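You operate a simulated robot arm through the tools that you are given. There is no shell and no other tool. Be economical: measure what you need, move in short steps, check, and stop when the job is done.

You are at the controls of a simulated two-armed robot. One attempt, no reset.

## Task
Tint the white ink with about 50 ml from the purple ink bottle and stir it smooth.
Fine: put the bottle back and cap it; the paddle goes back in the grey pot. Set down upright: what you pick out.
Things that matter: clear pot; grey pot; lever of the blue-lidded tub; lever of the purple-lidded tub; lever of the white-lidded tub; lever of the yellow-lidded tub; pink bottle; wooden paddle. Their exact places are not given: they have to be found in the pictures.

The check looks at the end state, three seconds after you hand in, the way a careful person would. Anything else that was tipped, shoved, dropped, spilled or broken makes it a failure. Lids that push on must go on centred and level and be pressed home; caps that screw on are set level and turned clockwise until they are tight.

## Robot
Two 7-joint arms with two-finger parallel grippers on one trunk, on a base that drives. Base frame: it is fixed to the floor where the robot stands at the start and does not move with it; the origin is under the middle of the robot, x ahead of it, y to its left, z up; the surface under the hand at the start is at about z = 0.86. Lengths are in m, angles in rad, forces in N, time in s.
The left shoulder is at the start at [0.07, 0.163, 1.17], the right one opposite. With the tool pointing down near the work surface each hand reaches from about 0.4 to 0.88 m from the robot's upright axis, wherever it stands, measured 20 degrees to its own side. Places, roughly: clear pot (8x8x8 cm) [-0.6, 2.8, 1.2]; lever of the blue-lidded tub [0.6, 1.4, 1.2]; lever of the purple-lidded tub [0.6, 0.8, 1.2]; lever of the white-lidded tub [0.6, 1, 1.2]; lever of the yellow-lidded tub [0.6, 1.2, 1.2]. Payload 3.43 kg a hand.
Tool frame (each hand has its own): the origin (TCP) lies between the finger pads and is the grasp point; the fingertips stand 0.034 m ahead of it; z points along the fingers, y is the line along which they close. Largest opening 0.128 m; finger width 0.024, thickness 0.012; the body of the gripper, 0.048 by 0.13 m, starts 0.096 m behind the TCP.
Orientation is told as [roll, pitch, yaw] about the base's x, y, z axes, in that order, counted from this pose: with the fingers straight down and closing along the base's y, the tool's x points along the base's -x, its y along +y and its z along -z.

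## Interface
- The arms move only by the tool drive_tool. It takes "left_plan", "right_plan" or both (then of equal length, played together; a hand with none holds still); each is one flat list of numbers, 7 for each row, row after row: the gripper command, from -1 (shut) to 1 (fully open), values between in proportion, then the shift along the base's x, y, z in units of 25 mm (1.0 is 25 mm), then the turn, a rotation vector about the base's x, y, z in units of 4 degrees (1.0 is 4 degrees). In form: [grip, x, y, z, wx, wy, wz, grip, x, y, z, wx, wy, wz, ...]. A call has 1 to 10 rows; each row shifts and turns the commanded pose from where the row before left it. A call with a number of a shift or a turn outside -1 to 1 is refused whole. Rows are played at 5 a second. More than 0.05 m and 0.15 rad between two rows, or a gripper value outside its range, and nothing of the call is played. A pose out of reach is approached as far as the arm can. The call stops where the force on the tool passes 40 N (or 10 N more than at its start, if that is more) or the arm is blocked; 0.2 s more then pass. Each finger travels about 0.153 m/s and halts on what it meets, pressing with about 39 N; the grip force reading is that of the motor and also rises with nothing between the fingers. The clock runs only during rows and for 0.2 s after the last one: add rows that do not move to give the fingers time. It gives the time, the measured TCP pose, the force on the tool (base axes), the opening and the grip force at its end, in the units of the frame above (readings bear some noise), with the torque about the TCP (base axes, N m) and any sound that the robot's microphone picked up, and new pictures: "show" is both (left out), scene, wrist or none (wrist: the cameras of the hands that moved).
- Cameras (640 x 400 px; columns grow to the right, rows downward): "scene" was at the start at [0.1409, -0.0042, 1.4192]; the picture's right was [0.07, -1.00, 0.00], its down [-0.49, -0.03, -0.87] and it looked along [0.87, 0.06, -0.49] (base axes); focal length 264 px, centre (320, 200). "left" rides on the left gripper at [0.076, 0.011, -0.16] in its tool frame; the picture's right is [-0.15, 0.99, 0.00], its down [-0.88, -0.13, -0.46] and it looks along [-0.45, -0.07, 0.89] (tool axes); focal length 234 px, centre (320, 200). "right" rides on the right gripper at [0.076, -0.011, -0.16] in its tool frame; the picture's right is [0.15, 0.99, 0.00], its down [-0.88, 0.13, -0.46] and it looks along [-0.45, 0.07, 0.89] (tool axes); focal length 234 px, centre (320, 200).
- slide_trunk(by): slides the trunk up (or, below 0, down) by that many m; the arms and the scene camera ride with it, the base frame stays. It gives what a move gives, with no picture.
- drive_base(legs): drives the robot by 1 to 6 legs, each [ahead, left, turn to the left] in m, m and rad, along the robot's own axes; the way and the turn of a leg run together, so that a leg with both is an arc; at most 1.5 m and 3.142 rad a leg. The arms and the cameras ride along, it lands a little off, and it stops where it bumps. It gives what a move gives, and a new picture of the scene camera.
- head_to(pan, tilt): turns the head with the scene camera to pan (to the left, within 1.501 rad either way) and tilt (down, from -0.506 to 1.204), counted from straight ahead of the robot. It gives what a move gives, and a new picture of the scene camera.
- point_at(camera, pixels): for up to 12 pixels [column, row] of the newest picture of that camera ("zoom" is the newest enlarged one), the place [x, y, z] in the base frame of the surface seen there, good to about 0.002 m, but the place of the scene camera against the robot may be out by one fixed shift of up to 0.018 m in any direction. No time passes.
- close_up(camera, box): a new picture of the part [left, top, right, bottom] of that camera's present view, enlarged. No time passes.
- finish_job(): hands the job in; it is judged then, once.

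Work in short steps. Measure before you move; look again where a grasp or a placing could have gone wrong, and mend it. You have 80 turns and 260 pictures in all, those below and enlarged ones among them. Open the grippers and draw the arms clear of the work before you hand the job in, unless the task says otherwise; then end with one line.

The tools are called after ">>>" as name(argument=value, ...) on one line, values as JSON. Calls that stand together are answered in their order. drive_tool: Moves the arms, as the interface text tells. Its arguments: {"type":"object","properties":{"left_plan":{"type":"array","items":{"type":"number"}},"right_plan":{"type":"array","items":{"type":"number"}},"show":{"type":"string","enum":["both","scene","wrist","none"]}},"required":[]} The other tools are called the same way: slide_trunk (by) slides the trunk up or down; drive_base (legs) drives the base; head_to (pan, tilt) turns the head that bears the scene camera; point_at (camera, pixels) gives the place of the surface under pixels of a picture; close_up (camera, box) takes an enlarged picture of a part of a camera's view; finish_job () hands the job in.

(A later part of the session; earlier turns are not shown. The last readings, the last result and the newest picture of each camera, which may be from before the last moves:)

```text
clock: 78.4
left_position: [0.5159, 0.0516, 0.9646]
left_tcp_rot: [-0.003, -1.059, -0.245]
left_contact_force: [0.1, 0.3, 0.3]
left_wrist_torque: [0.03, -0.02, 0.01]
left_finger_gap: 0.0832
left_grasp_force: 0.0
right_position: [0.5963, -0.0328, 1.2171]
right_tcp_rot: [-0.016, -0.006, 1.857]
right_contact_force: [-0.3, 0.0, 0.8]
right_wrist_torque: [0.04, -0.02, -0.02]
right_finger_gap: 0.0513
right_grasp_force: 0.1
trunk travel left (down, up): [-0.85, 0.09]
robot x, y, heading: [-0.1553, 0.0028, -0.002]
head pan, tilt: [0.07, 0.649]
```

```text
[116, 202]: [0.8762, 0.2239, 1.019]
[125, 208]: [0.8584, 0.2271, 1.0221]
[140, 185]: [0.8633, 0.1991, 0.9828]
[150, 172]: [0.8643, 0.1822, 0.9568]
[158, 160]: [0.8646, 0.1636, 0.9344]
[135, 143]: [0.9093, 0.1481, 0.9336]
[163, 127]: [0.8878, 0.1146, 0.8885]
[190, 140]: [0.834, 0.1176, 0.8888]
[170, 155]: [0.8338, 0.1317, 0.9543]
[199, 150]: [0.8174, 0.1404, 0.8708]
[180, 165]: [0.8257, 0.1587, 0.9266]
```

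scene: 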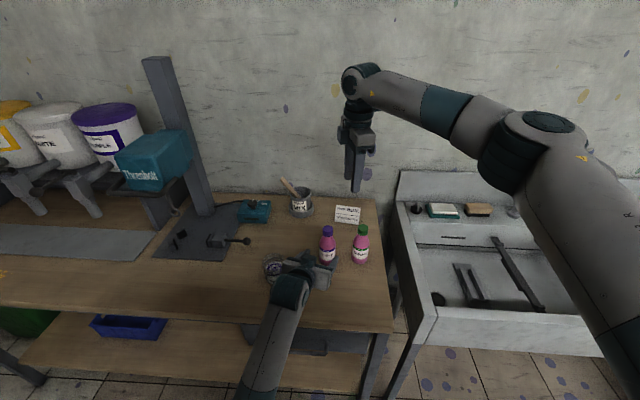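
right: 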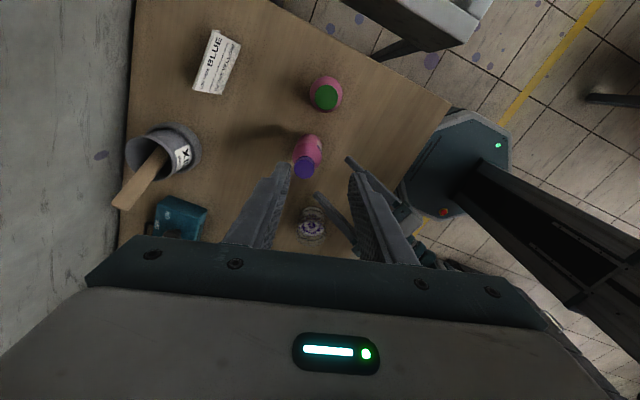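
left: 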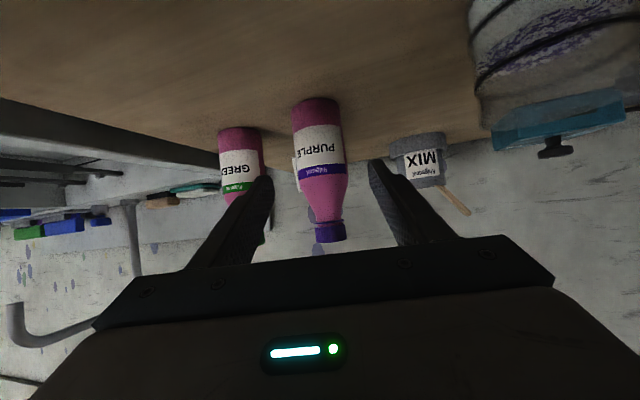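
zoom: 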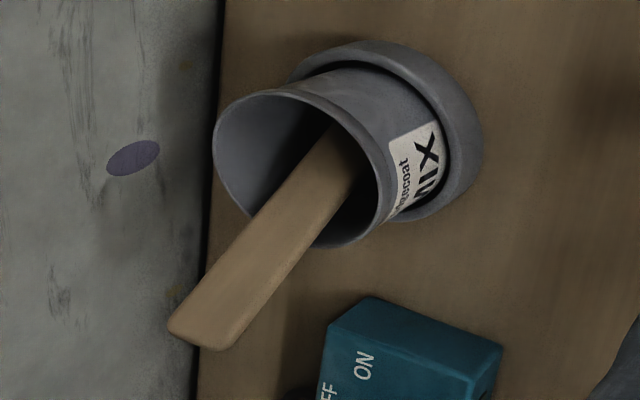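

The paddle leans 35° towards +y, wide face across x, centre-line through about (0.865, 0.20, 0.985). I raise the left hand, swing it left and roll it −35° so the fingers will close flat across the paddle's thickness; the right hand backs off.

>>> drive_tool(left_plan=[0.3, 0, 0, 1, 0, 0, 0.35, 0.3, 0, 0, 1, -0.9, 0, 0.35, 0.3, 0, 0, 1, -1, 0, 0.35, 0.3, -0.1, 0.85, 0.8, -1, 0, 0.35, 0.3, -0.1, 0.85, 0.8, -1, 0, 0.35, 0.3, -0.1, 0.85, 0.8, -1, 0, 0.35, 0.3, -0.1, 0.85, 0.8, -1, 0, 0.35, 0.3, -0.1, 0.85, 0.8, -1, 0, 0.35, 0.3, -0.1, 0.85, 0.8, -1, 0, 0.35, 0.3, 0, 0.85, 0.8, -1, 0, 0.35], right_plan=[-0.2, -0.4, -0.6, 0, 0, 0, 0, -0.2, -0.4, -0.6, 0, 0, 0, 0, -0.2, -0.4, -0.6, 0, 0, 0, 0, -0.2, -0.4, -0.6, 0, 0, 0, 0, -0.2, -0.4, -0.6, 0, 0, 0, 0, -0.2, -0.4, -0.6, 0, 0, 0, 0, -0.2, -0.4, -0.6, 0, 0, 0, 0, -0.2, -0.4, -0.6, 0, 0, 0, 0, -0.2, -0.4, -0.6, 0, 0, 0, 0, -0.2, -0.4, -0.6, 0, 0, 0, 0], show="none")

>>> drive_base(legs=[[0.16, 0, 0]])

```text
clock: 80.6
left_position: [0.5016, 0.1968, 1.1792]
left_tcp_rot: [-1.039, -0.833, 0.875]
left_contact_force: [-0.1, -0.4, -0.6]
left_wrist_torque: [-0.03, -0.01, 0.02]
left_finger_gap: 0.083
left_grasp_force: 0.0
right_position: [0.5001, -0.1817, 1.2171]
right_tcp_rot: [-0.017, -0.007, 1.859]
right_contact_force: [0.5, -0.3, -0.8]
right_wrist_torque: [0.01, -0.01, -0.03]
right_finger_gap: 0.0511
right_grasp_force: 0.2
trunk travel left (down, up): [-0.85, 0.09]
robot x, y, heading: [-0.1562, 0.0065, 0.003]
head pan, tilt: [0.07, 0.649]
```

```text
clock: 82.0
left_position: [0.6584, 0.2, 1.1794]
left_tcp_rot: [-1.039, -0.835, 0.878]
left_contact_force: [-0.5, -0.1, -1.3]
left_wrist_torque: [0.0, -0.02, 0.05]
left_finger_gap: 0.0829
left_grasp_force: 0.2
right_position: [0.6591, -0.1801, 1.2183]
right_tcp_rot: [-0.016, -0.007, 1.858]
right_contact_force: [0.2, -1.0, -0.1]
right_wrist_torque: [0.0, 0.01, 0.0]
right_finger_gap: 0.0513
right_grasp_force: 0.0
trunk travel left (down, up): [-0.85, 0.09]
robot x, y, heading: [0.0077, 0.0068, -0.001]
head pan, tilt: [0.07, 0.649]
```

scene: 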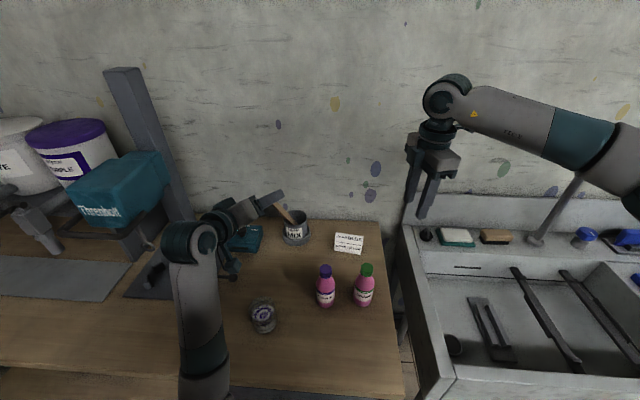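

Orientation computes to exactly the closing direction I need. I move to a pregrasp 10 cm behind the grip point (0.858, 0.210, 0.993).

>>> drive_tool(left_plan=[0.1, 0.63, 0.206, -0.87, 0, 0, 0, -0.1, 0.63, 0.206, -0.87, 0, 0, 0, -0.1, 0.63, 0.206, -0.87, 0, 0, 0, -0.1, 0.63, 0.206, -0.87, 0, 0, 0, -0.1, 0.63, 0.206, -0.87, 0, 0, 0, -0.1, 0.63, 0.206, -0.87, 0, 0, 0, -0.1, 0.63, 0.206, -0.87, 0, 0, 0])

>>> close_up(camera="left", box=[230, 60, 430, 260])

```text
clock: 83.6
left_position: [0.7702, 0.2348, 1.0253]
left_tcp_rot: [-1.038, -0.833, 0.878]
left_contact_force: [-0.1, 0.3, -0.3]
left_wrist_torque: [0.02, 0.01, -0.02]
left_finger_gap: 0.0573
left_grasp_force: 0.1
right_position: [0.6608, -0.1809, 1.217]
right_tcp_rot: [-0.017, -0.009, 1.86]
right_contact_force: [0.4, 0.8, 0.1]
right_wrist_torque: [-0.01, 0.03, 0.01]
right_finger_gap: 0.0509
right_grasp_force: 0.2
trunk travel left (down, up): [-0.85, 0.09]
robot x, y, heading: [0.0048, 0.0068, 0.005]
head pan, tilt: [0.07, 0.649]
```

scene: 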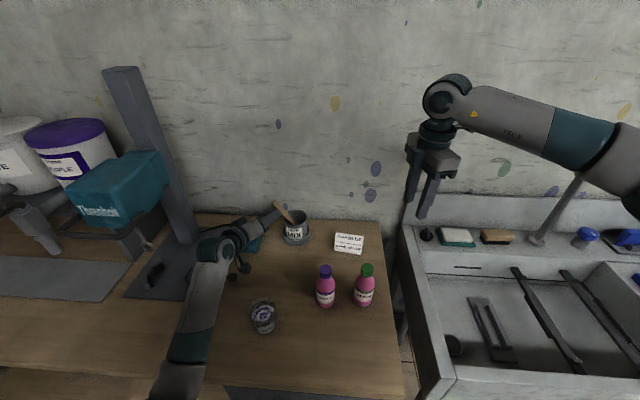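
left: 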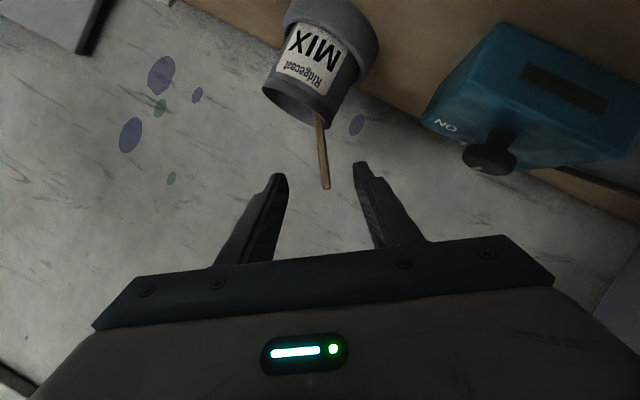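

```text
2.00 times, centred on (330, 160) of left
```

zoom: 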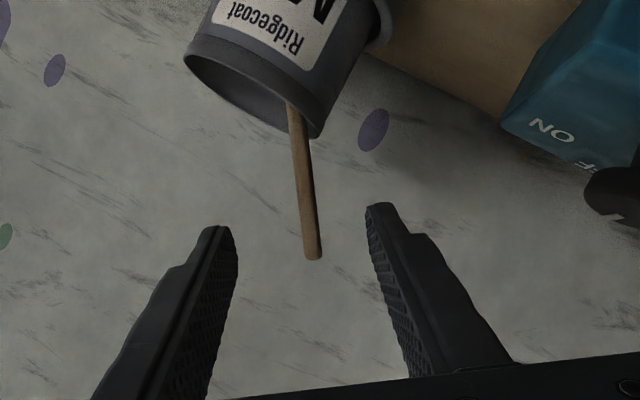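

The paddle is edge-on and centred between the fingers. I check its coordinates from this camera.

>>> point_at(camera="zoom", pixels=[[312, 255], [308, 220], [304, 180], [298, 130], [310, 130], [200, 60], [260, 120]])

```text
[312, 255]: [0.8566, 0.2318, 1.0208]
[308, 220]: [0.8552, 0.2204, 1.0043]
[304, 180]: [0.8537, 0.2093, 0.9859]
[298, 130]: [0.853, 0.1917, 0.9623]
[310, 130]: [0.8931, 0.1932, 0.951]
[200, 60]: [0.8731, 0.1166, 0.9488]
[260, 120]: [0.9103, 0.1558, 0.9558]
```

Mid-line is (0.855 edge, 0.2136, 0.993). I advance 9 cm and close.

>>> drive_tool(left_plan=[-0.1, 0.9, -0.21, -0.32, 0, 0, 0, -0.1, 0.9, -0.21, -0.32, 0, 0, 0, -0.1, 0.9, -0.21, -0.32, 0, 0, 0, -0.1, 0.9, -0.21, -0.32, 0, 0, 0, -0.1, 0, 0, 0, 0, 0, 0, -0.5, 0, 0, 0, 0, 0, 0, -0.8, 0, 0, 0, 0, 0, 0, -1, 0, 0, 0, 0, 0, 0, -1, 0, 0, 0, 0, 0, 0, -1, 0, 0, 0, 0, 0, 0])

>>> close_up(camera="left", box=[230, 60, 430, 260])

```text
clock: 85.8
left_position: [0.8601, 0.2135, 0.993]
left_tcp_rot: [-1.037, -0.833, 0.877]
left_contact_force: [0.3, -0.4, 0.5]
left_wrist_torque: [-0.01, -0.01, 0.0]
left_finger_gap: 0.0091
left_grasp_force: 39.1
right_position: [0.6601, -0.1808, 1.2163]
right_tcp_rot: [-0.017, -0.009, 1.858]
right_contact_force: [0.6, 0.2, 1.2]
right_wrist_torque: [0.01, 0.0, -0.01]
right_finger_gap: 0.0512
right_grasp_force: 0.0
trunk travel left (down, up): [-0.85, 0.09]
robot x, y, heading: [0.005, 0.0079, 0.005]
head pan, tilt: [0.07, 0.649]
```

scene: 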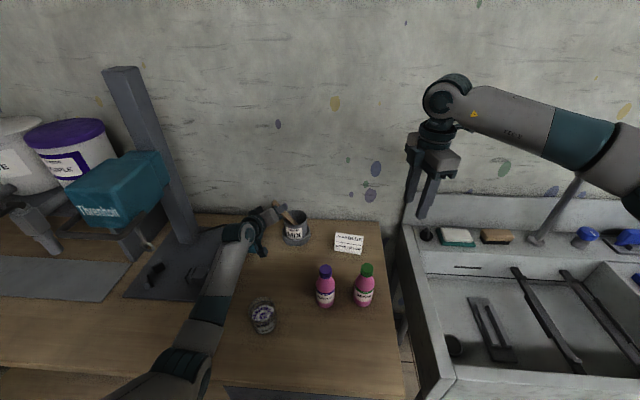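
left: 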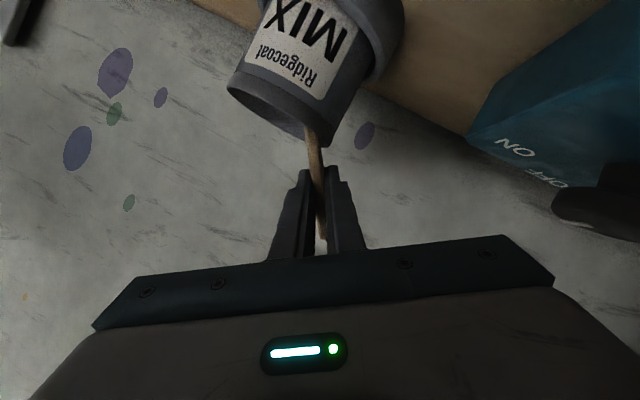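

```text
2.00 times, centred on (330, 160) of left
```

zoom: 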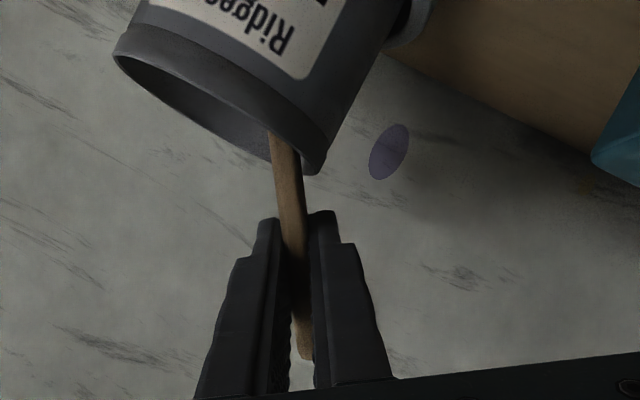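

Gripped (9 mm). I pull it out along its own axis (0, 0.57, 0.82).

>>> drive_tool(left_plan=[-1, 0, 0.57, 0.82, 0, 0, 0, -1, 0, 0.57, 0.82, 0, 0, 0, -1, 0, 0.57, 0.82, 0, 0, 0, -1, 0, 0.57, 0.82, 0, 0, 0, -1, 0, 0.57, 0.82, 0, 0, 0, -1, 0, 0.3, 1, 0, 0, 0, -1, 0, 0, 1, 0, 0, 0, -1, 0, 0, 1, 0, 0, 0])

>>> close_up(camera="scene", box=[210, 150, 350, 260])

```text
clock: 87.6
left_position: [0.8593, 0.2928, 1.1725]
left_tcp_rot: [-1.038, -0.832, 0.876]
left_contact_force: [0.6, -0.2, -0.7]
left_wrist_torque: [0.01, -0.02, -0.01]
left_finger_gap: 0.0091
left_grasp_force: 38.7
right_position: [0.6598, -0.1822, 1.2176]
right_tcp_rot: [-0.016, -0.007, 1.859]
right_contact_force: [0.3, -0.5, 0.0]
right_wrist_torque: [0.02, 0.02, 0.04]
right_finger_gap: 0.0511
right_grasp_force: 0.1
trunk travel left (down, up): [-0.85, 0.09]
robot x, y, heading: [0.0072, 0.0075, 0.004]
head pan, tilt: [0.07, 0.649]
```

scene: 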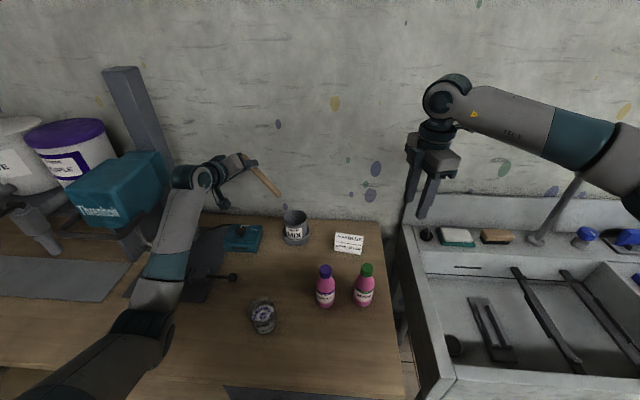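
left: 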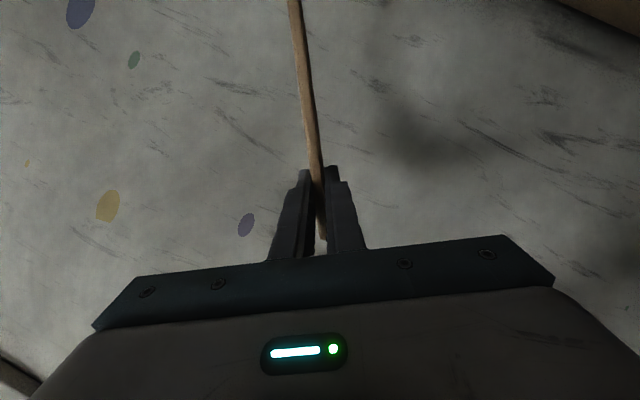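

```text
3.64 times, centred on (280, 205) of scene
```

zoom: 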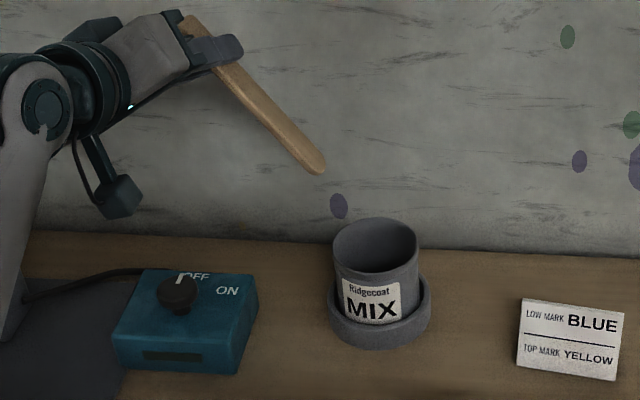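

Out of the pot. I measure the tip to know length and lean in the hand, and the pot rim for the return.

>>> point_at(camera="zoom", pixels=[[316, 166], [300, 150], [270, 113], [225, 65], [190, 22], [335, 235], [416, 235], [375, 220], [375, 272], [432, 300], [380, 345]])

```text
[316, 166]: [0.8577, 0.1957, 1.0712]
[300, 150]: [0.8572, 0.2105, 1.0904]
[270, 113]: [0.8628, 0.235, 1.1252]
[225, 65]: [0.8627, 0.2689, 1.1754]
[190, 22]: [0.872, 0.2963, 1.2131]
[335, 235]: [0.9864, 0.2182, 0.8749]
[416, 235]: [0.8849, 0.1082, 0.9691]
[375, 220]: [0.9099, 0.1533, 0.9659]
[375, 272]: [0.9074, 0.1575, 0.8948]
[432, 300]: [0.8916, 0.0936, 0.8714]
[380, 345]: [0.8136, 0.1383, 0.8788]
```

Paddle tip is 0.143 m from the grip at a 38° lean. I roll +37.6° to make it vertical, then drive the base back 0.16 m.

>>> drive_tool(left_plan=[-1, -0.3, -0.3, 0, 0.94, 0, 0, -1, -0.3, -0.3, 0, 0.94, 0, 0, -1, -0.3, -0.3, 0, 0.94, 0, 0, -1, -0.3, -0.3, 0, 0.94, 0, 0, -1, -0.3, -0.3, 0, 0.94, 0, 0, -1, -0.3, -0.3, 0, 0.94, 0, 0, -1, -0.3, -0.3, 0, 0.94, 0, 0, -1, -0.3, -0.3, 0, 0.94, 0, 0, -1, -0.3, -0.3, 0, 0.94, 0, 0, -1, -0.3, -0.3, 0, 0.94, 0, 0], show="none")

>>> drive_base(legs=[[-0.16, 0, 0]])

>>> close_up(camera="scene", box=[200, 140, 360, 300])

```text
clock: 89.8
left_position: [0.7864, 0.2171, 1.1702]
left_tcp_rot: [0.092, -1.124, -0.099]
left_contact_force: [0.4, -0.6, -0.1]
left_wrist_torque: [0.0, 0.0, 0.01]
left_finger_gap: 0.0086
left_grasp_force: 39.0
right_position: [0.6591, -0.181, 1.2159]
right_tcp_rot: [-0.015, -0.009, 1.861]
right_contact_force: [-0.8, -0.2, -0.4]
right_wrist_torque: [0.02, 0.0, 0.0]
right_finger_gap: 0.0513
right_grasp_force: 0.0
trunk travel left (down, up): [-0.85, 0.09]
robot x, y, heading: [0.0051, 0.0073, 0.004]
head pan, tilt: [0.07, 0.649]
```

```text
clock: 91.2
left_position: [0.6272, 0.2185, 1.1682]
left_tcp_rot: [0.09, -1.121, -0.095]
left_contact_force: [1.5, 0.1, -0.1]
left_wrist_torque: [-0.01, 0.01, -0.04]
left_finger_gap: 0.0085
left_grasp_force: 38.9
right_position: [0.5021, -0.1794, 1.2147]
right_tcp_rot: [-0.013, -0.008, 1.861]
right_contact_force: [0.7, 0.0, -0.7]
right_wrist_torque: [0.02, 0.03, -0.02]
right_finger_gap: 0.0513
right_grasp_force: 0.0
trunk travel left (down, up): [-0.85, 0.09]
robot x, y, heading: [-0.1533, 0.0046, 0.003]
head pan, tilt: [0.07, 0.649]
```

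scene: 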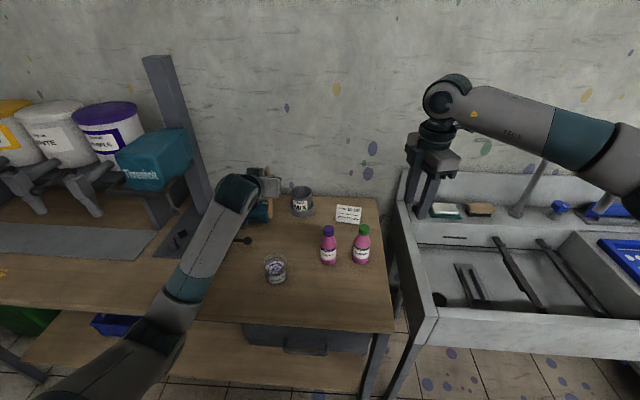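

```text
2.50 times, centred on (280, 220) of scene
```

zoom: 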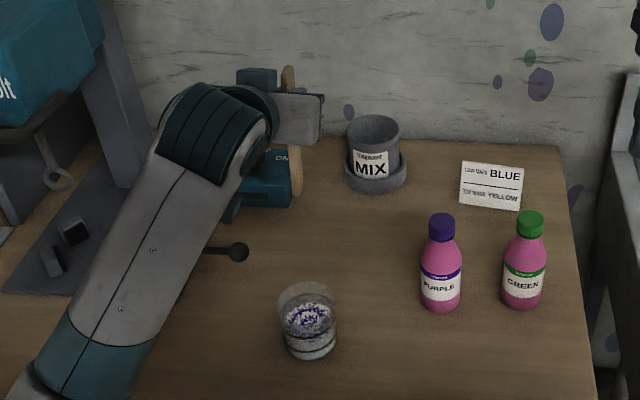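

The paddle looks vertical. I measure its tip and the glass in the same scene zoom.

>>> point_at(camera="zoom", pixels=[[297, 190], [297, 170], [297, 155], [293, 175], [301, 175], [305, 318], [290, 320], [322, 316], [310, 306], [308, 355], [308, 340]])

>>> close_up(camera="scene", box=[258, 240, 292, 300])

```text
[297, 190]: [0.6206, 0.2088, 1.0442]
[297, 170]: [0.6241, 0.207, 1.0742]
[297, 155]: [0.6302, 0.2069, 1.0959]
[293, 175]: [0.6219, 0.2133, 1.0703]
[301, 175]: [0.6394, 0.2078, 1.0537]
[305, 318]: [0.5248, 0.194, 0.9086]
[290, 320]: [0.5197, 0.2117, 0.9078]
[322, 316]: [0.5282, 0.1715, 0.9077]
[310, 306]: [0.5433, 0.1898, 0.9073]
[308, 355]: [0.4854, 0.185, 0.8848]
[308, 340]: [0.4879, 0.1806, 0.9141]
```

```text
6.67 times, centred on (275, 270) of scene
```

zoom: 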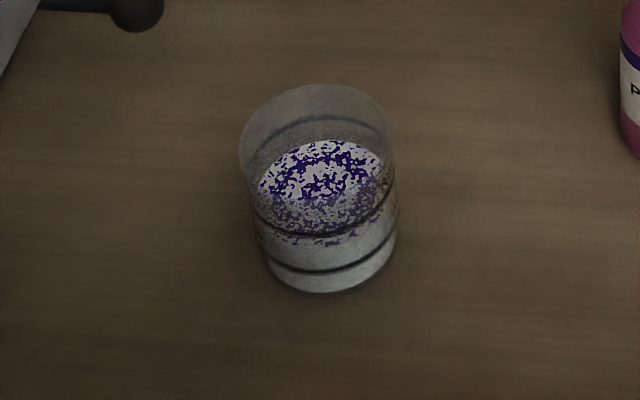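

The ink surface is confirmed at 0.896. I move the paddle over the glass with the tip about 2.5 cm above the rim and check alignment.

>>> drive_tool(left_plan=[-1, -0.775, -0.117, -0.385, 0, 0, 0, -1, -0.775, -0.117, -0.385, 0, 0, 0, -1, -0.775, -0.117, -0.385, 0, 0, 0, -1, -0.775, -0.117, -0.385, 0, 0, 0, -1, -0.775, -0.117, -0.385, 0, 0, 0, -1, -0.775, -0.117, -0.385, 0, 0, 0, -1, 0, 0, 0, 0, 0, 0])

>>> close_up(camera="left", box=[240, 0, 440, 200])

>>> close_up(camera="right", box=[220, 140, 420, 300])

>>> close_up(camera="scene", box=[225, 215, 325, 295])

```text
clock: 92.8
left_position: [0.5075, 0.2031, 1.1118]
left_tcp_rot: [0.088, -1.122, -0.093]
left_contact_force: [0.2, -0.4, -0.1]
left_wrist_torque: [0.03, 0.0, 0.0]
left_finger_gap: 0.0086
left_grasp_force: 38.8
right_position: [0.4995, -0.1807, 1.2166]
right_tcp_rot: [-0.016, -0.006, 1.86]
right_contact_force: [1.3, 0.9, -0.1]
right_wrist_torque: [-0.01, -0.01, 0.0]
right_finger_gap: 0.0512
right_grasp_force: 0.0
trunk travel left (down, up): [-0.85, 0.09]
robot x, y, heading: [-0.1565, 0.0039, 0.007]
head pan, tilt: [0.07, 0.649]
```

scene: 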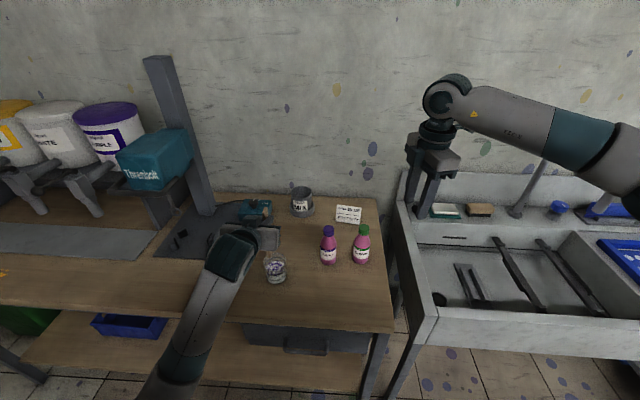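
left: 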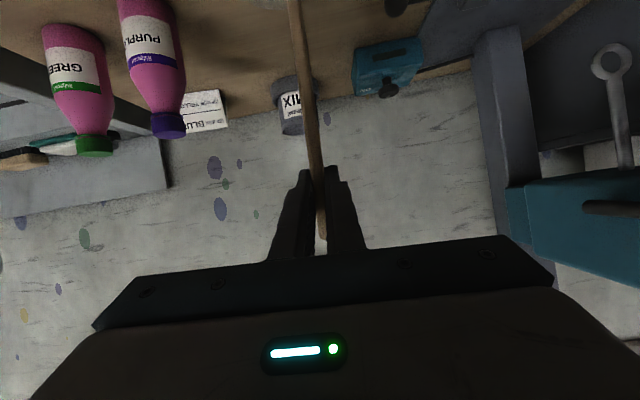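

```text
2.00 times, centred on (340, 100) of left
```

zoom: 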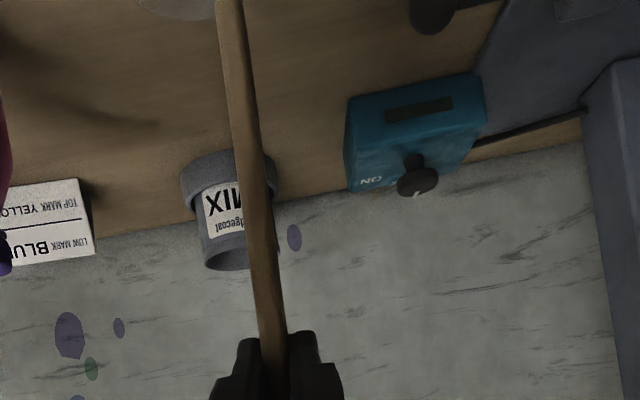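

```text
2.50 times, centred on (320, 220) of right
```

zoom: 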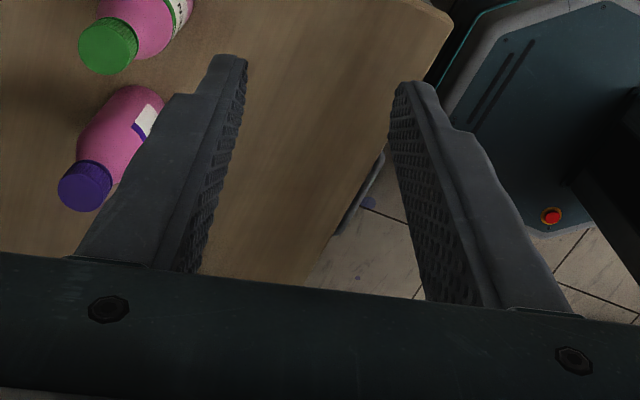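

```text
5.00 times, centred on (275, 255) of scene
```

zoom: 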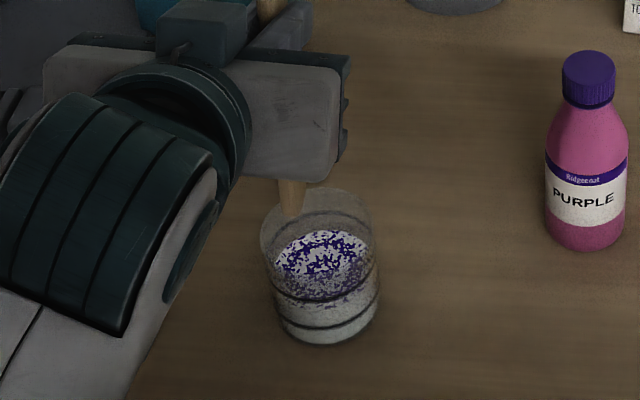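

I measure the tip's position here.

>>> point_at(camera="zoom", pixels=[[287, 205], [298, 205], [292, 190], [291, 211], [286, 190], [300, 190], [320, 245], [330, 260]])

```text
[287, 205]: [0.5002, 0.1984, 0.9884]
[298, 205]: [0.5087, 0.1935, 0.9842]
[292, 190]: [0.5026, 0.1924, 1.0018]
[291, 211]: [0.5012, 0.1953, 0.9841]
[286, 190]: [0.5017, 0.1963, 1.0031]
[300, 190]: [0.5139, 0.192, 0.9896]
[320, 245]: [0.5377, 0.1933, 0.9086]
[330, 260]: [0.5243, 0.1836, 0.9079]
```

Tip centre is at about (0.5135, 0.204). I shift +6 mm x, −5 mm y and lower into the ink to about 6–8 mm above the glass floor.

>>> drive_tool(left_plan=[-1, 0.24, -0.2, 0, 0, 0, 0, -1, 0, 0, -0.8, 0, 0, 0, -1, 0, 0, -0.8, 0, 0, 0, -1, 0, 0, -0.8, 0, 0, 0, -1, 0, 0, -0.8, 0, 0, 0, -1, 0, 0, -0.7, 0, 0, 0, -1, 0, 0, 0, 0, 0, 0], show="scene")

>>> close_up(camera="scene", box=[235, 225, 315, 295])

```text
clock: 94.4
left_position: [0.5133, 0.1965, 1.0185]
left_tcp_rot: [0.091, -1.13, -0.096]
left_contact_force: [0.7, 0.0, 11.3]
left_wrist_torque: [0.07, -0.13, 0.03]
left_finger_gap: 0.009
left_grasp_force: 39.1
right_position: [0.4981, -0.1796, 1.2178]
right_tcp_rot: [-0.015, -0.006, 1.862]
right_contact_force: [-0.7, 0.3, 0.7]
right_wrist_torque: [0.0, -0.04, 0.0]
right_finger_gap: 0.0511
right_grasp_force: 0.0
trunk travel left (down, up): [-0.85, 0.09]
robot x, y, heading: [-0.156, 0.0041, 0.005]
head pan, tilt: [0.07, 0.649]
```

scene: 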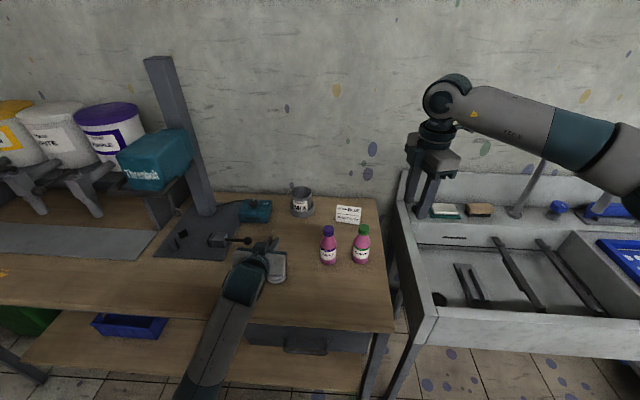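

```text
5.71 times, centred on (275, 260) of scene
```

zoom: 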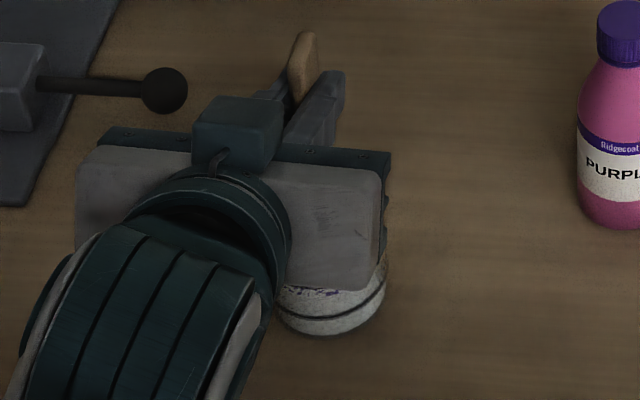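

The tip touched the glass floor (11 N), so I raise it 7 mm and start stirring in small ellipses, clear of the walls.

>>> drive_tool(left_plan=[-1, 0.48, 0, 0.28, 0, 0, 0, -1, -0.332, 0.685, 0, 0, 0, 0, -1, -0.536, -0.262, 0, 0, 0, 0, -1, 0, -0.846, 0, 0, 0, 0, -1, 0.536, -0.262, 0, 0, 0, 0, -1, 0.332, 0.685, 0, 0, 0, 0, -1, -0.332, 0.685, 0, 0, 0, 0, -1, -0.536, -0.262, 0, 0, 0, 0, -1, 0, -0.846, 0, 0, 0, 0, -1, 0.536, -0.262, 0, 0, 0, 0], show="scene")

>>> close_up(camera="scene", box=[255, 255, 305, 295])

```text
clock: 96.6
left_position: [0.5192, 0.179, 1.0234]
left_tcp_rot: [0.09, -1.123, -0.094]
left_contact_force: [0.0, 0.4, -0.4]
left_wrist_torque: [-0.01, 0.01, -0.02]
left_finger_gap: 0.0086
left_grasp_force: 39.1
right_position: [0.4997, -0.1799, 1.2158]
right_tcp_rot: [-0.014, -0.006, 1.861]
right_contact_force: [0.5, 0.0, -0.2]
right_wrist_torque: [0.0, 0.01, 0.01]
right_finger_gap: 0.0514
right_grasp_force: 0.1
trunk travel left (down, up): [-0.85, 0.09]
robot x, y, heading: [-0.1528, 0.004, 0.015]
head pan, tilt: [0.07, 0.649]
```

scene: 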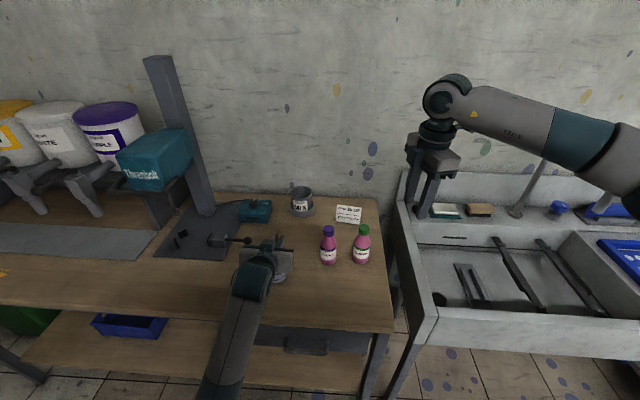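

```text
10.00 times, centred on (280, 275) of scene
```

zoom: 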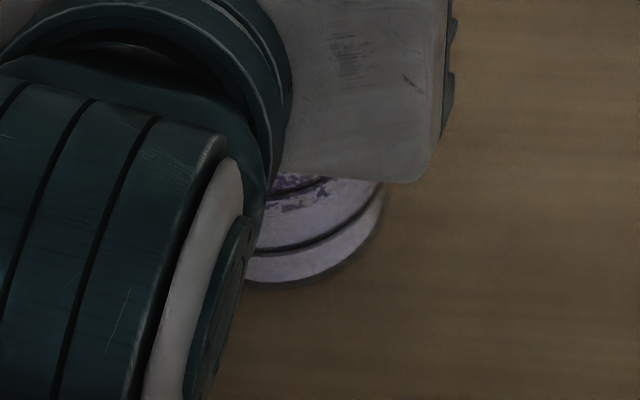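

Stirring works without contact and the white below is taking a violet tint. More loops.

>>> drive_tool(left_plan=[-1, 0.332, 0.685, 0, 0, 0, 0, -1, -0.332, 0.685, 0, 0, 0, 0, -1, -0.536, -0.262, 0, 0, 0, 0, -1, 0, -0.846, 0, 0, 0, 0, -1, 0.536, -0.262, 0, 0, 0, 0, -1, 0.332, 0.685, 0, 0, 0, 0, -1, -0.332, 0.685, 0, 0, 0, 0, -1, -0.536, -0.262, 0, 0, 0, 0, -1, 0, -0.846, 0, 0, 0, 0, -1, 0.536, -0.262, 0, 0, 0, 0], show="none")

>>> drive_tool(left_plan=[-1, 0.332, 0.685, 0, 0, 0, 0, -1, -0.332, 0.685, 0, 0, 0, 0, -1, -0.536, -0.262, 0, 0, 0, 0, -1, 0, -0.846, 0, 0, 0, 0, -1, 0.536, -0.262, 0, 0, 0, 0, -1, 0.332, 0.685, 0, 0, 0, 0, -1, -0.332, 0.685, 0, 0, 0, 0, -1, -0.536, -0.262, 0, 0, 0, 0, -1, 0, -0.846, 0, 0, 0, 0, -1, 0.536, -0.262, 0, 0, 0, 0], show="scene")

>>> close_up(camera="scene", box=[255, 255, 305, 295])

```text
clock: 98.8
left_position: [0.5193, 0.1789, 1.0229]
left_tcp_rot: [0.089, -1.124, -0.095]
left_contact_force: [0.4, -0.1, -0.1]
left_wrist_torque: [0.01, -0.03, -0.01]
left_finger_gap: 0.0088
left_grasp_force: 39.1
right_position: [0.4998, -0.1799, 1.2165]
right_tcp_rot: [-0.016, -0.009, 1.861]
right_contact_force: [0.0, -0.3, -0.1]
right_wrist_torque: [0.02, -0.01, 0.02]
right_finger_gap: 0.0512
right_grasp_force: 0.0
trunk travel left (down, up): [-0.85, 0.09]
robot x, y, heading: [-0.1547, 0.0072, 0.008]
head pan, tilt: [0.07, 0.649]
```

```text
clock: 101.0
left_position: [0.5191, 0.1775, 1.0225]
left_tcp_rot: [0.089, -1.123, -0.095]
left_contact_force: [-0.6, -0.7, 0.1]
left_wrist_torque: [-0.02, -0.02, -0.02]
left_finger_gap: 0.0089
left_grasp_force: 39.3
right_position: [0.4998, -0.1797, 1.215]
right_tcp_rot: [-0.014, -0.007, 1.861]
right_contact_force: [0.2, -0.5, 0.0]
right_wrist_torque: [-0.03, 0.0, 0.0]
right_finger_gap: 0.0513
right_grasp_force: 0.0
trunk travel left (down, up): [-0.85, 0.09]
robot x, y, heading: [-0.1548, 0.0039, 0.009]
head pan, tilt: [0.07, 0.649]
```

scene: 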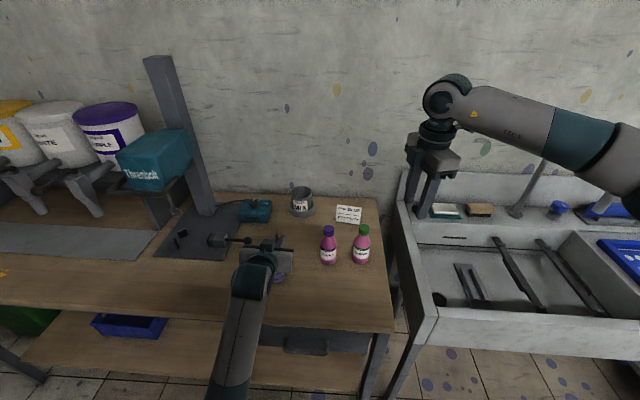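

```text
10.00 times, centred on (280, 275) of scene
```

zoom: 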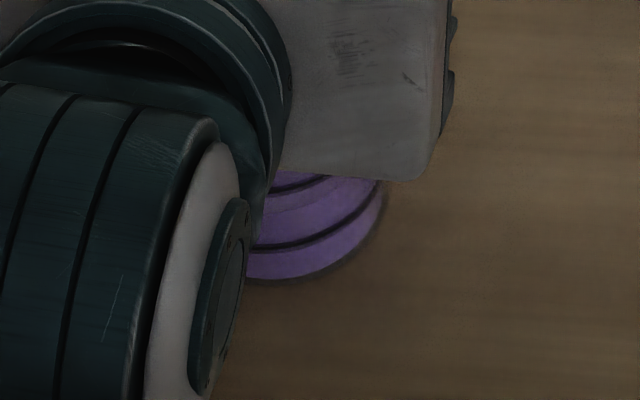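

The ink is now uniformly purple. One more round for smoothness, then I centre and lift the paddle out.

>>> drive_tool(left_plan=[-1, 0.332, 0.685, 0, 0, 0, 0, -1, -0.332, 0.685, 0, 0, 0, 0, -1, -0.536, -0.262, 0, 0, 0, 0, -1, 0, -0.846, 0, 0, 0, 0, -1, 0.536, -0.262, 0, 0, 0, 0, -1, 0.332, 0.685, 0, 0, 0, 0, -1, -0.332, 0.685, 0, 0, 0, 0, -1, -0.536, -0.262, 0, 0, 0, 0, -1, 0, -0.846, 0, 0, 0, 0, -1, 0.536, -0.262, 0, 0, 0, 0], show="none")

>>> drive_tool(left_plan=[-1, -0.148, 0.685, 0, 0, 0, 0, -1, 0, 0, 0.6, 0, 0, 0, -1, 0, 0, 0.8, 0, 0, 0, -1, 0, 0, 0.8, 0, 0, 0, -1, 0, 0, 0.8, 0, 0, 0, -1, 0, 0, 0, 0, 0, 0, -1, 0, 0, 0, 0, 0, 0, -1, 0, 0, 1, 0, 0, 0, -1, 0, 0, 1, 0, 0, 0, -1, 0, 0, 1, 0, 0, 0], show="scene")

>>> close_up(camera="scene", box=[220, 200, 340, 300])

```text
clock: 103.2
left_position: [0.5181, 0.1795, 1.0219]
left_tcp_rot: [0.088, -1.122, -0.095]
left_contact_force: [-0.3, -1.1, -0.5]
left_wrist_torque: [0.03, 0.02, 0.02]
left_finger_gap: 0.0091
left_grasp_force: 38.6
right_position: [0.5002, -0.1794, 1.2163]
right_tcp_rot: [-0.016, -0.007, 1.861]
right_contact_force: [0.3, 0.6, -0.6]
right_wrist_torque: [-0.03, -0.02, -0.01]
right_finger_gap: 0.0511
right_grasp_force: 0.0
trunk travel left (down, up): [-0.85, 0.09]
robot x, y, heading: [-0.1571, 0.0065, 0.008]
head pan, tilt: [0.07, 0.649]
```

```text
clock: 105.4
left_position: [0.5147, 0.1956, 1.1723]
left_tcp_rot: [0.088, -1.122, -0.094]
left_contact_force: [0.5, -0.2, -0.7]
left_wrist_torque: [-0.02, 0.01, 0.0]
left_finger_gap: 0.0087
left_grasp_force: 38.9
right_position: [0.4996, -0.1793, 1.216]
right_tcp_rot: [-0.015, -0.008, 1.86]
right_contact_force: [-0.3, 0.1, -0.1]
right_wrist_torque: [0.02, 0.0, -0.01]
right_finger_gap: 0.0512
right_grasp_force: 0.0
trunk travel left (down, up): [-0.85, 0.09]
robot x, y, heading: [-0.1589, 0.0045, 0.008]
head pan, tilt: [0.07, 0.649]
```

scene: 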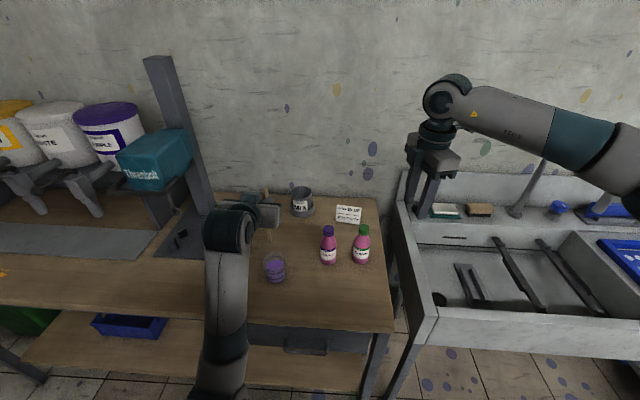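

```text
4.00 times, centred on (280, 250) of scene
```

zoom: 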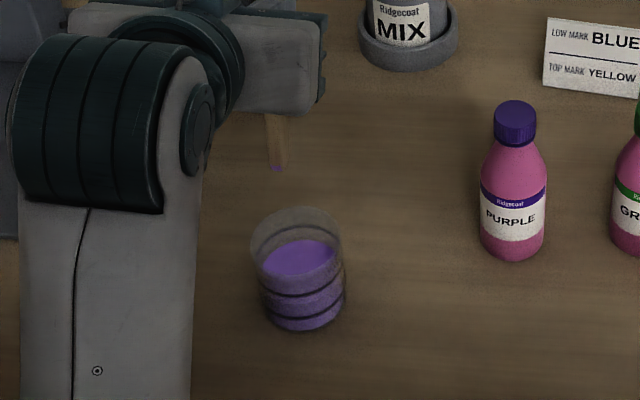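

The ink is evenly tinted and the paddle is clear. I drive forward again and roll the paddle back to its pot lean at the pre-insert pose.

>>> drive_base(legs=[[0.16, 0, -0.005]])

>>> drive_tool(left_plan=[-1, 0.72, 0.389, 0, -0.94, 0, 0, -1, 0.72, 0.389, 0, -0.94, 0, 0, -1, 0.72, 0.389, 0, -0.94, 0, 0, -1, 0.72, 0.389, 0, -0.94, 0, 0, -1, 0.72, 0.389, 0, -0.94, 0, 0, -1, 0.72, 0.389, 0, -0.94, 0, 0, -1, 0.72, 0.389, 0, -0.94, 0, 0, -1, 0.72, 0.389, 0, -0.94, 0, 0, -1, 0.72, 0.389, 0, -0.94, 0, 0, -1, 0.72, 0.389, 0, -0.94, 0, 0])

>>> close_up(camera="scene", box=[210, 150, 350, 260])

```text
clock: 106.8
left_position: [0.6694, 0.1919, 1.1748]
left_tcp_rot: [0.088, -1.129, -0.102]
left_contact_force: [0.6, -0.8, 0.4]
left_wrist_torque: [-0.03, 0.01, 0.04]
left_finger_gap: 0.0088
left_grasp_force: 39.3
right_position: [0.6518, -0.1829, 1.2191]
right_tcp_rot: [-0.018, -0.007, 1.852]
right_contact_force: [-0.6, 0.0, 0.8]
right_wrist_torque: [0.01, -0.05, -0.01]
right_finger_gap: 0.0511
right_grasp_force: 0.0
trunk travel left (down, up): [-0.85, 0.09]
robot x, y, heading: [-0.0018, 0.0041, -0.002]
head pan, tilt: [0.07, 0.649]
```

scene: 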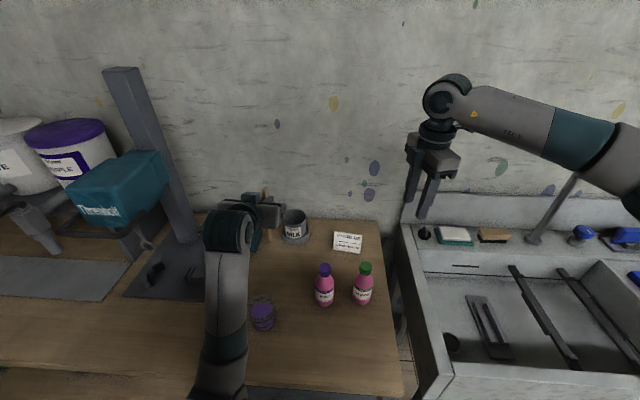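

```text
clock: 109.0
left_position: [0.8537, 0.2902, 1.1734]
left_tcp_rot: [-1.042, -0.835, 0.877]
left_contact_force: [-0.9, 0.4, -1.1]
left_wrist_torque: [0.01, -0.03, 0.02]
left_finger_gap: 0.0091
left_grasp_force: 39.5
right_position: [0.6553, -0.1827, 1.2162]
right_tcp_rot: [-0.016, -0.006, 1.853]
right_contact_force: [0.5, 0.8, 0.0]
right_wrist_torque: [0.01, 0.02, 0.03]
right_finger_gap: 0.0513
right_grasp_force: 0.0
trunk travel left (down, up): [-0.85, 0.09]
robot x, y, heading: [-0.0005, 0.0104, 0.004]
head pan, tilt: [0.07, 0.649]
```

scene: 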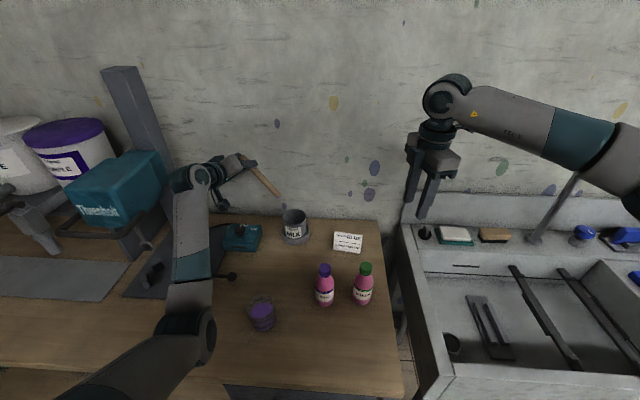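
left: 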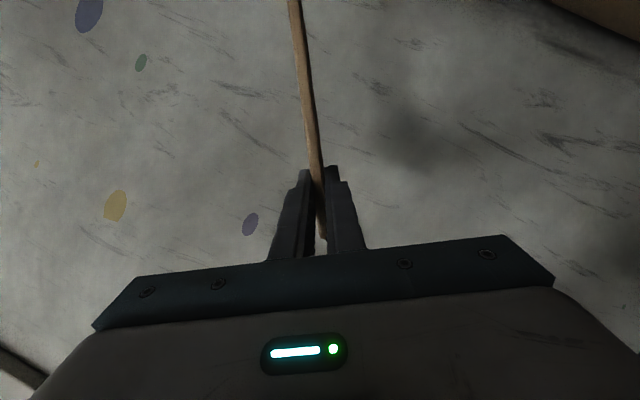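

```text
3.64 times, centred on (280, 205) of scene
```

zoom: 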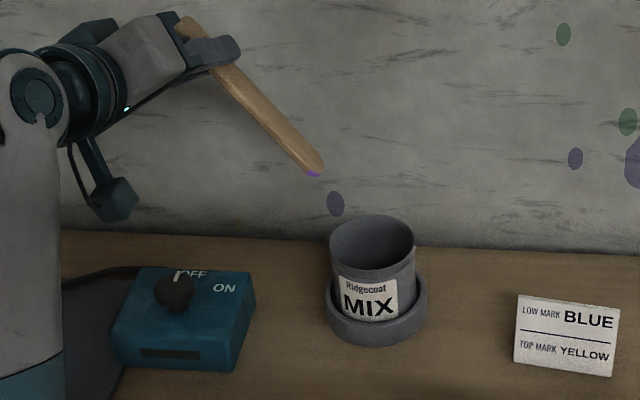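

Pose nearly matches the extraction end; I correct 5 mm and reverse the extraction path into the pot.

>>> drive_tool(left_plan=[-1, 0.22, 0.1, -1, 0, 0, 0, -1, 0, 0, -1, 0, 0, 0, -1, 0, -0.3, -1, 0, 0, 0, -1, 0, -0.57, -0.82, 0, 0, 0, -1, 0, -0.57, -0.82, 0, 0, 0, -1, 0, -0.57, -0.82, 0, 0, 0, -1, 0, -0.57, -0.82, 0, 0, 0, -1, 0, -0.45, -0.68, 0, 0, 0, -1, 0, 0, 0, 0, 0, 0])

>>> close_up(camera="scene", box=[230, 180, 350, 270])

>>> close_up(camera="left", box=[230, 0, 430, 200])

```text
clock: 111.0
left_position: [0.8582, 0.2171, 0.9997]
left_tcp_rot: [-1.04, -0.835, 0.875]
left_contact_force: [0.2, 1.0, 0.3]
left_wrist_torque: [0.01, -0.01, 0.01]
left_finger_gap: 0.0087
left_grasp_force: 38.9
right_position: [0.6548, -0.1838, 1.2169]
right_tcp_rot: [-0.016, -0.007, 1.854]
right_contact_force: [0.4, -0.3, -0.1]
right_wrist_torque: [-0.07, 0.01, 0.0]
right_finger_gap: 0.0513
right_grasp_force: 0.2
trunk travel left (down, up): [-0.85, 0.09]
robot x, y, heading: [0.0025, 0.0041, 0.0]
head pan, tilt: [0.07, 0.649]
```

scene: 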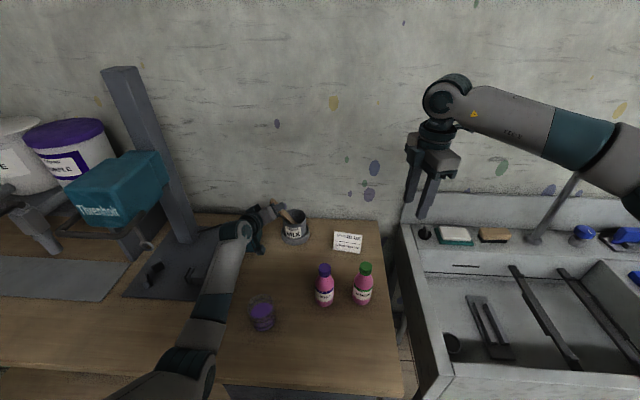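
left: 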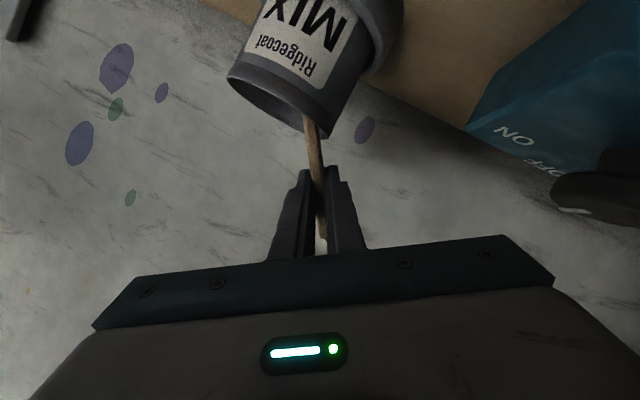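

```text
4.44 times, centred on (290, 225) of scene
```

zoom: 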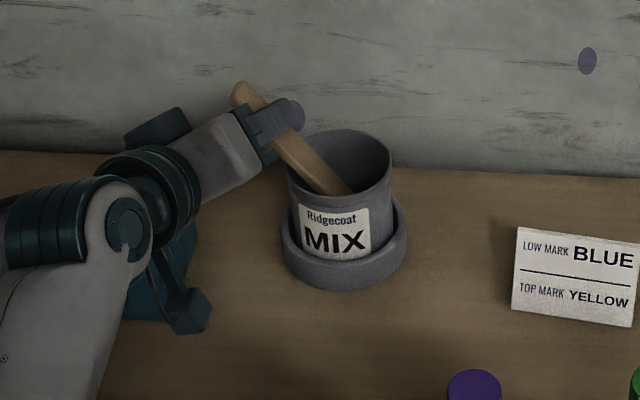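

```text
2.00 times, centred on (330, 100) of left
```

zoom: 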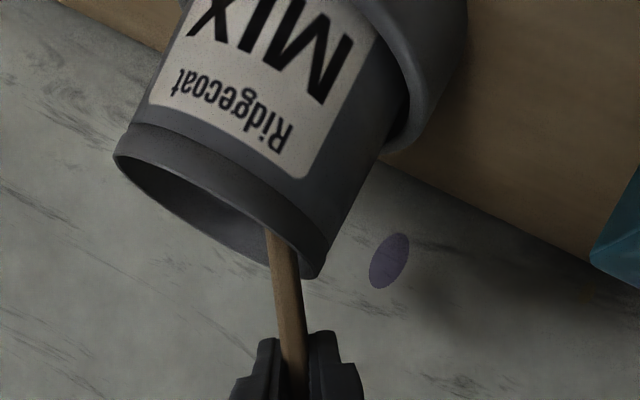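

The paddle is inside the pot with no contact force. I lower the last 6 mm, open gently and back out along the tool line.

>>> drive_tool(left_plan=[-1, 0, -0.14, -0.24, 0, 0, 0, -0.8, 0, 0, 0, 0, 0, 0, -0.6, 0, 0, 0, 0, 0, 0, -0.3, 0, 0, 0, 0, 0, 0, -0.1, 0, 0, 0, 0, 0, 0, -0.1, -0.5, 0.145, 0.19, 0, 0, 0, -0.1, -0.9, 0.26, 0.34, 0, 0, 0, -0.1, -0.9, 0.26, 0.34, 0, 0, 0, -0.1, -0.9, 0.26, 0.34, 0, 0, 0, -0.1, -0.9, 0.26, 0.5, 0, 0, 0])

>>> close_up(camera="scene", box=[220, 180, 390, 340])

```text
clock: 113.2
left_position: [0.7544, 0.2431, 1.0371]
left_tcp_rot: [-1.042, -0.835, 0.876]
left_contact_force: [0.0, -0.8, 0.6]
left_wrist_torque: [0.0, 0.0, 0.0]
left_finger_gap: 0.0576
left_grasp_force: 0.0
right_position: [0.6538, -0.1822, 1.2172]
right_tcp_rot: [-0.016, -0.007, 1.853]
right_contact_force: [-0.6, -0.8, 0.1]
right_wrist_torque: [0.01, 0.01, 0.0]
right_finger_gap: 0.0511
right_grasp_force: 0.1
trunk travel left (down, up): [-0.85, 0.09]
robot x, y, heading: [0.0024, 0.0049, 0.002]
head pan, tilt: [0.07, 0.649]
```

scene: 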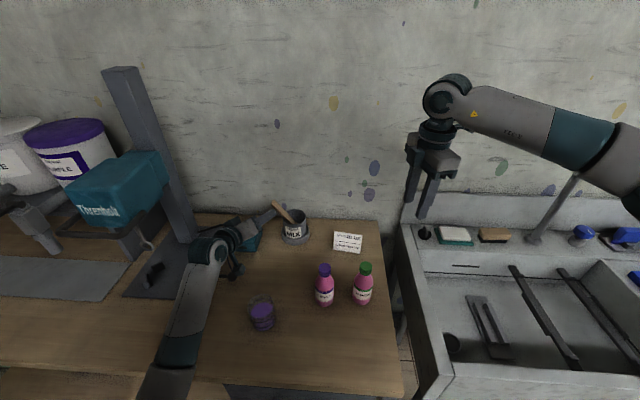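
left: 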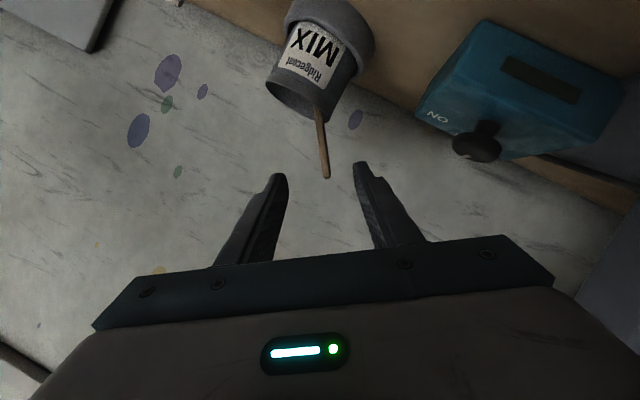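

```text
2.50 times, centred on (305, 260) of scene
```

zoom: 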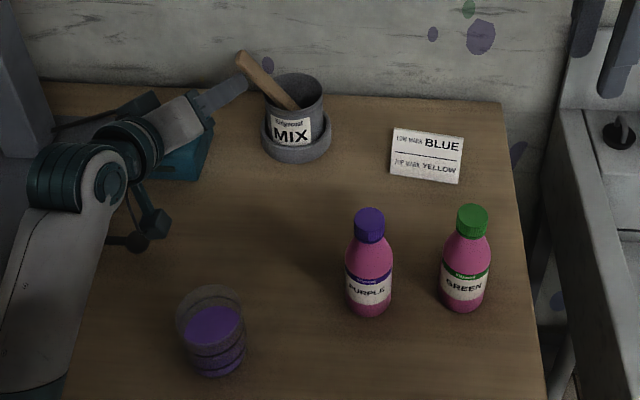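

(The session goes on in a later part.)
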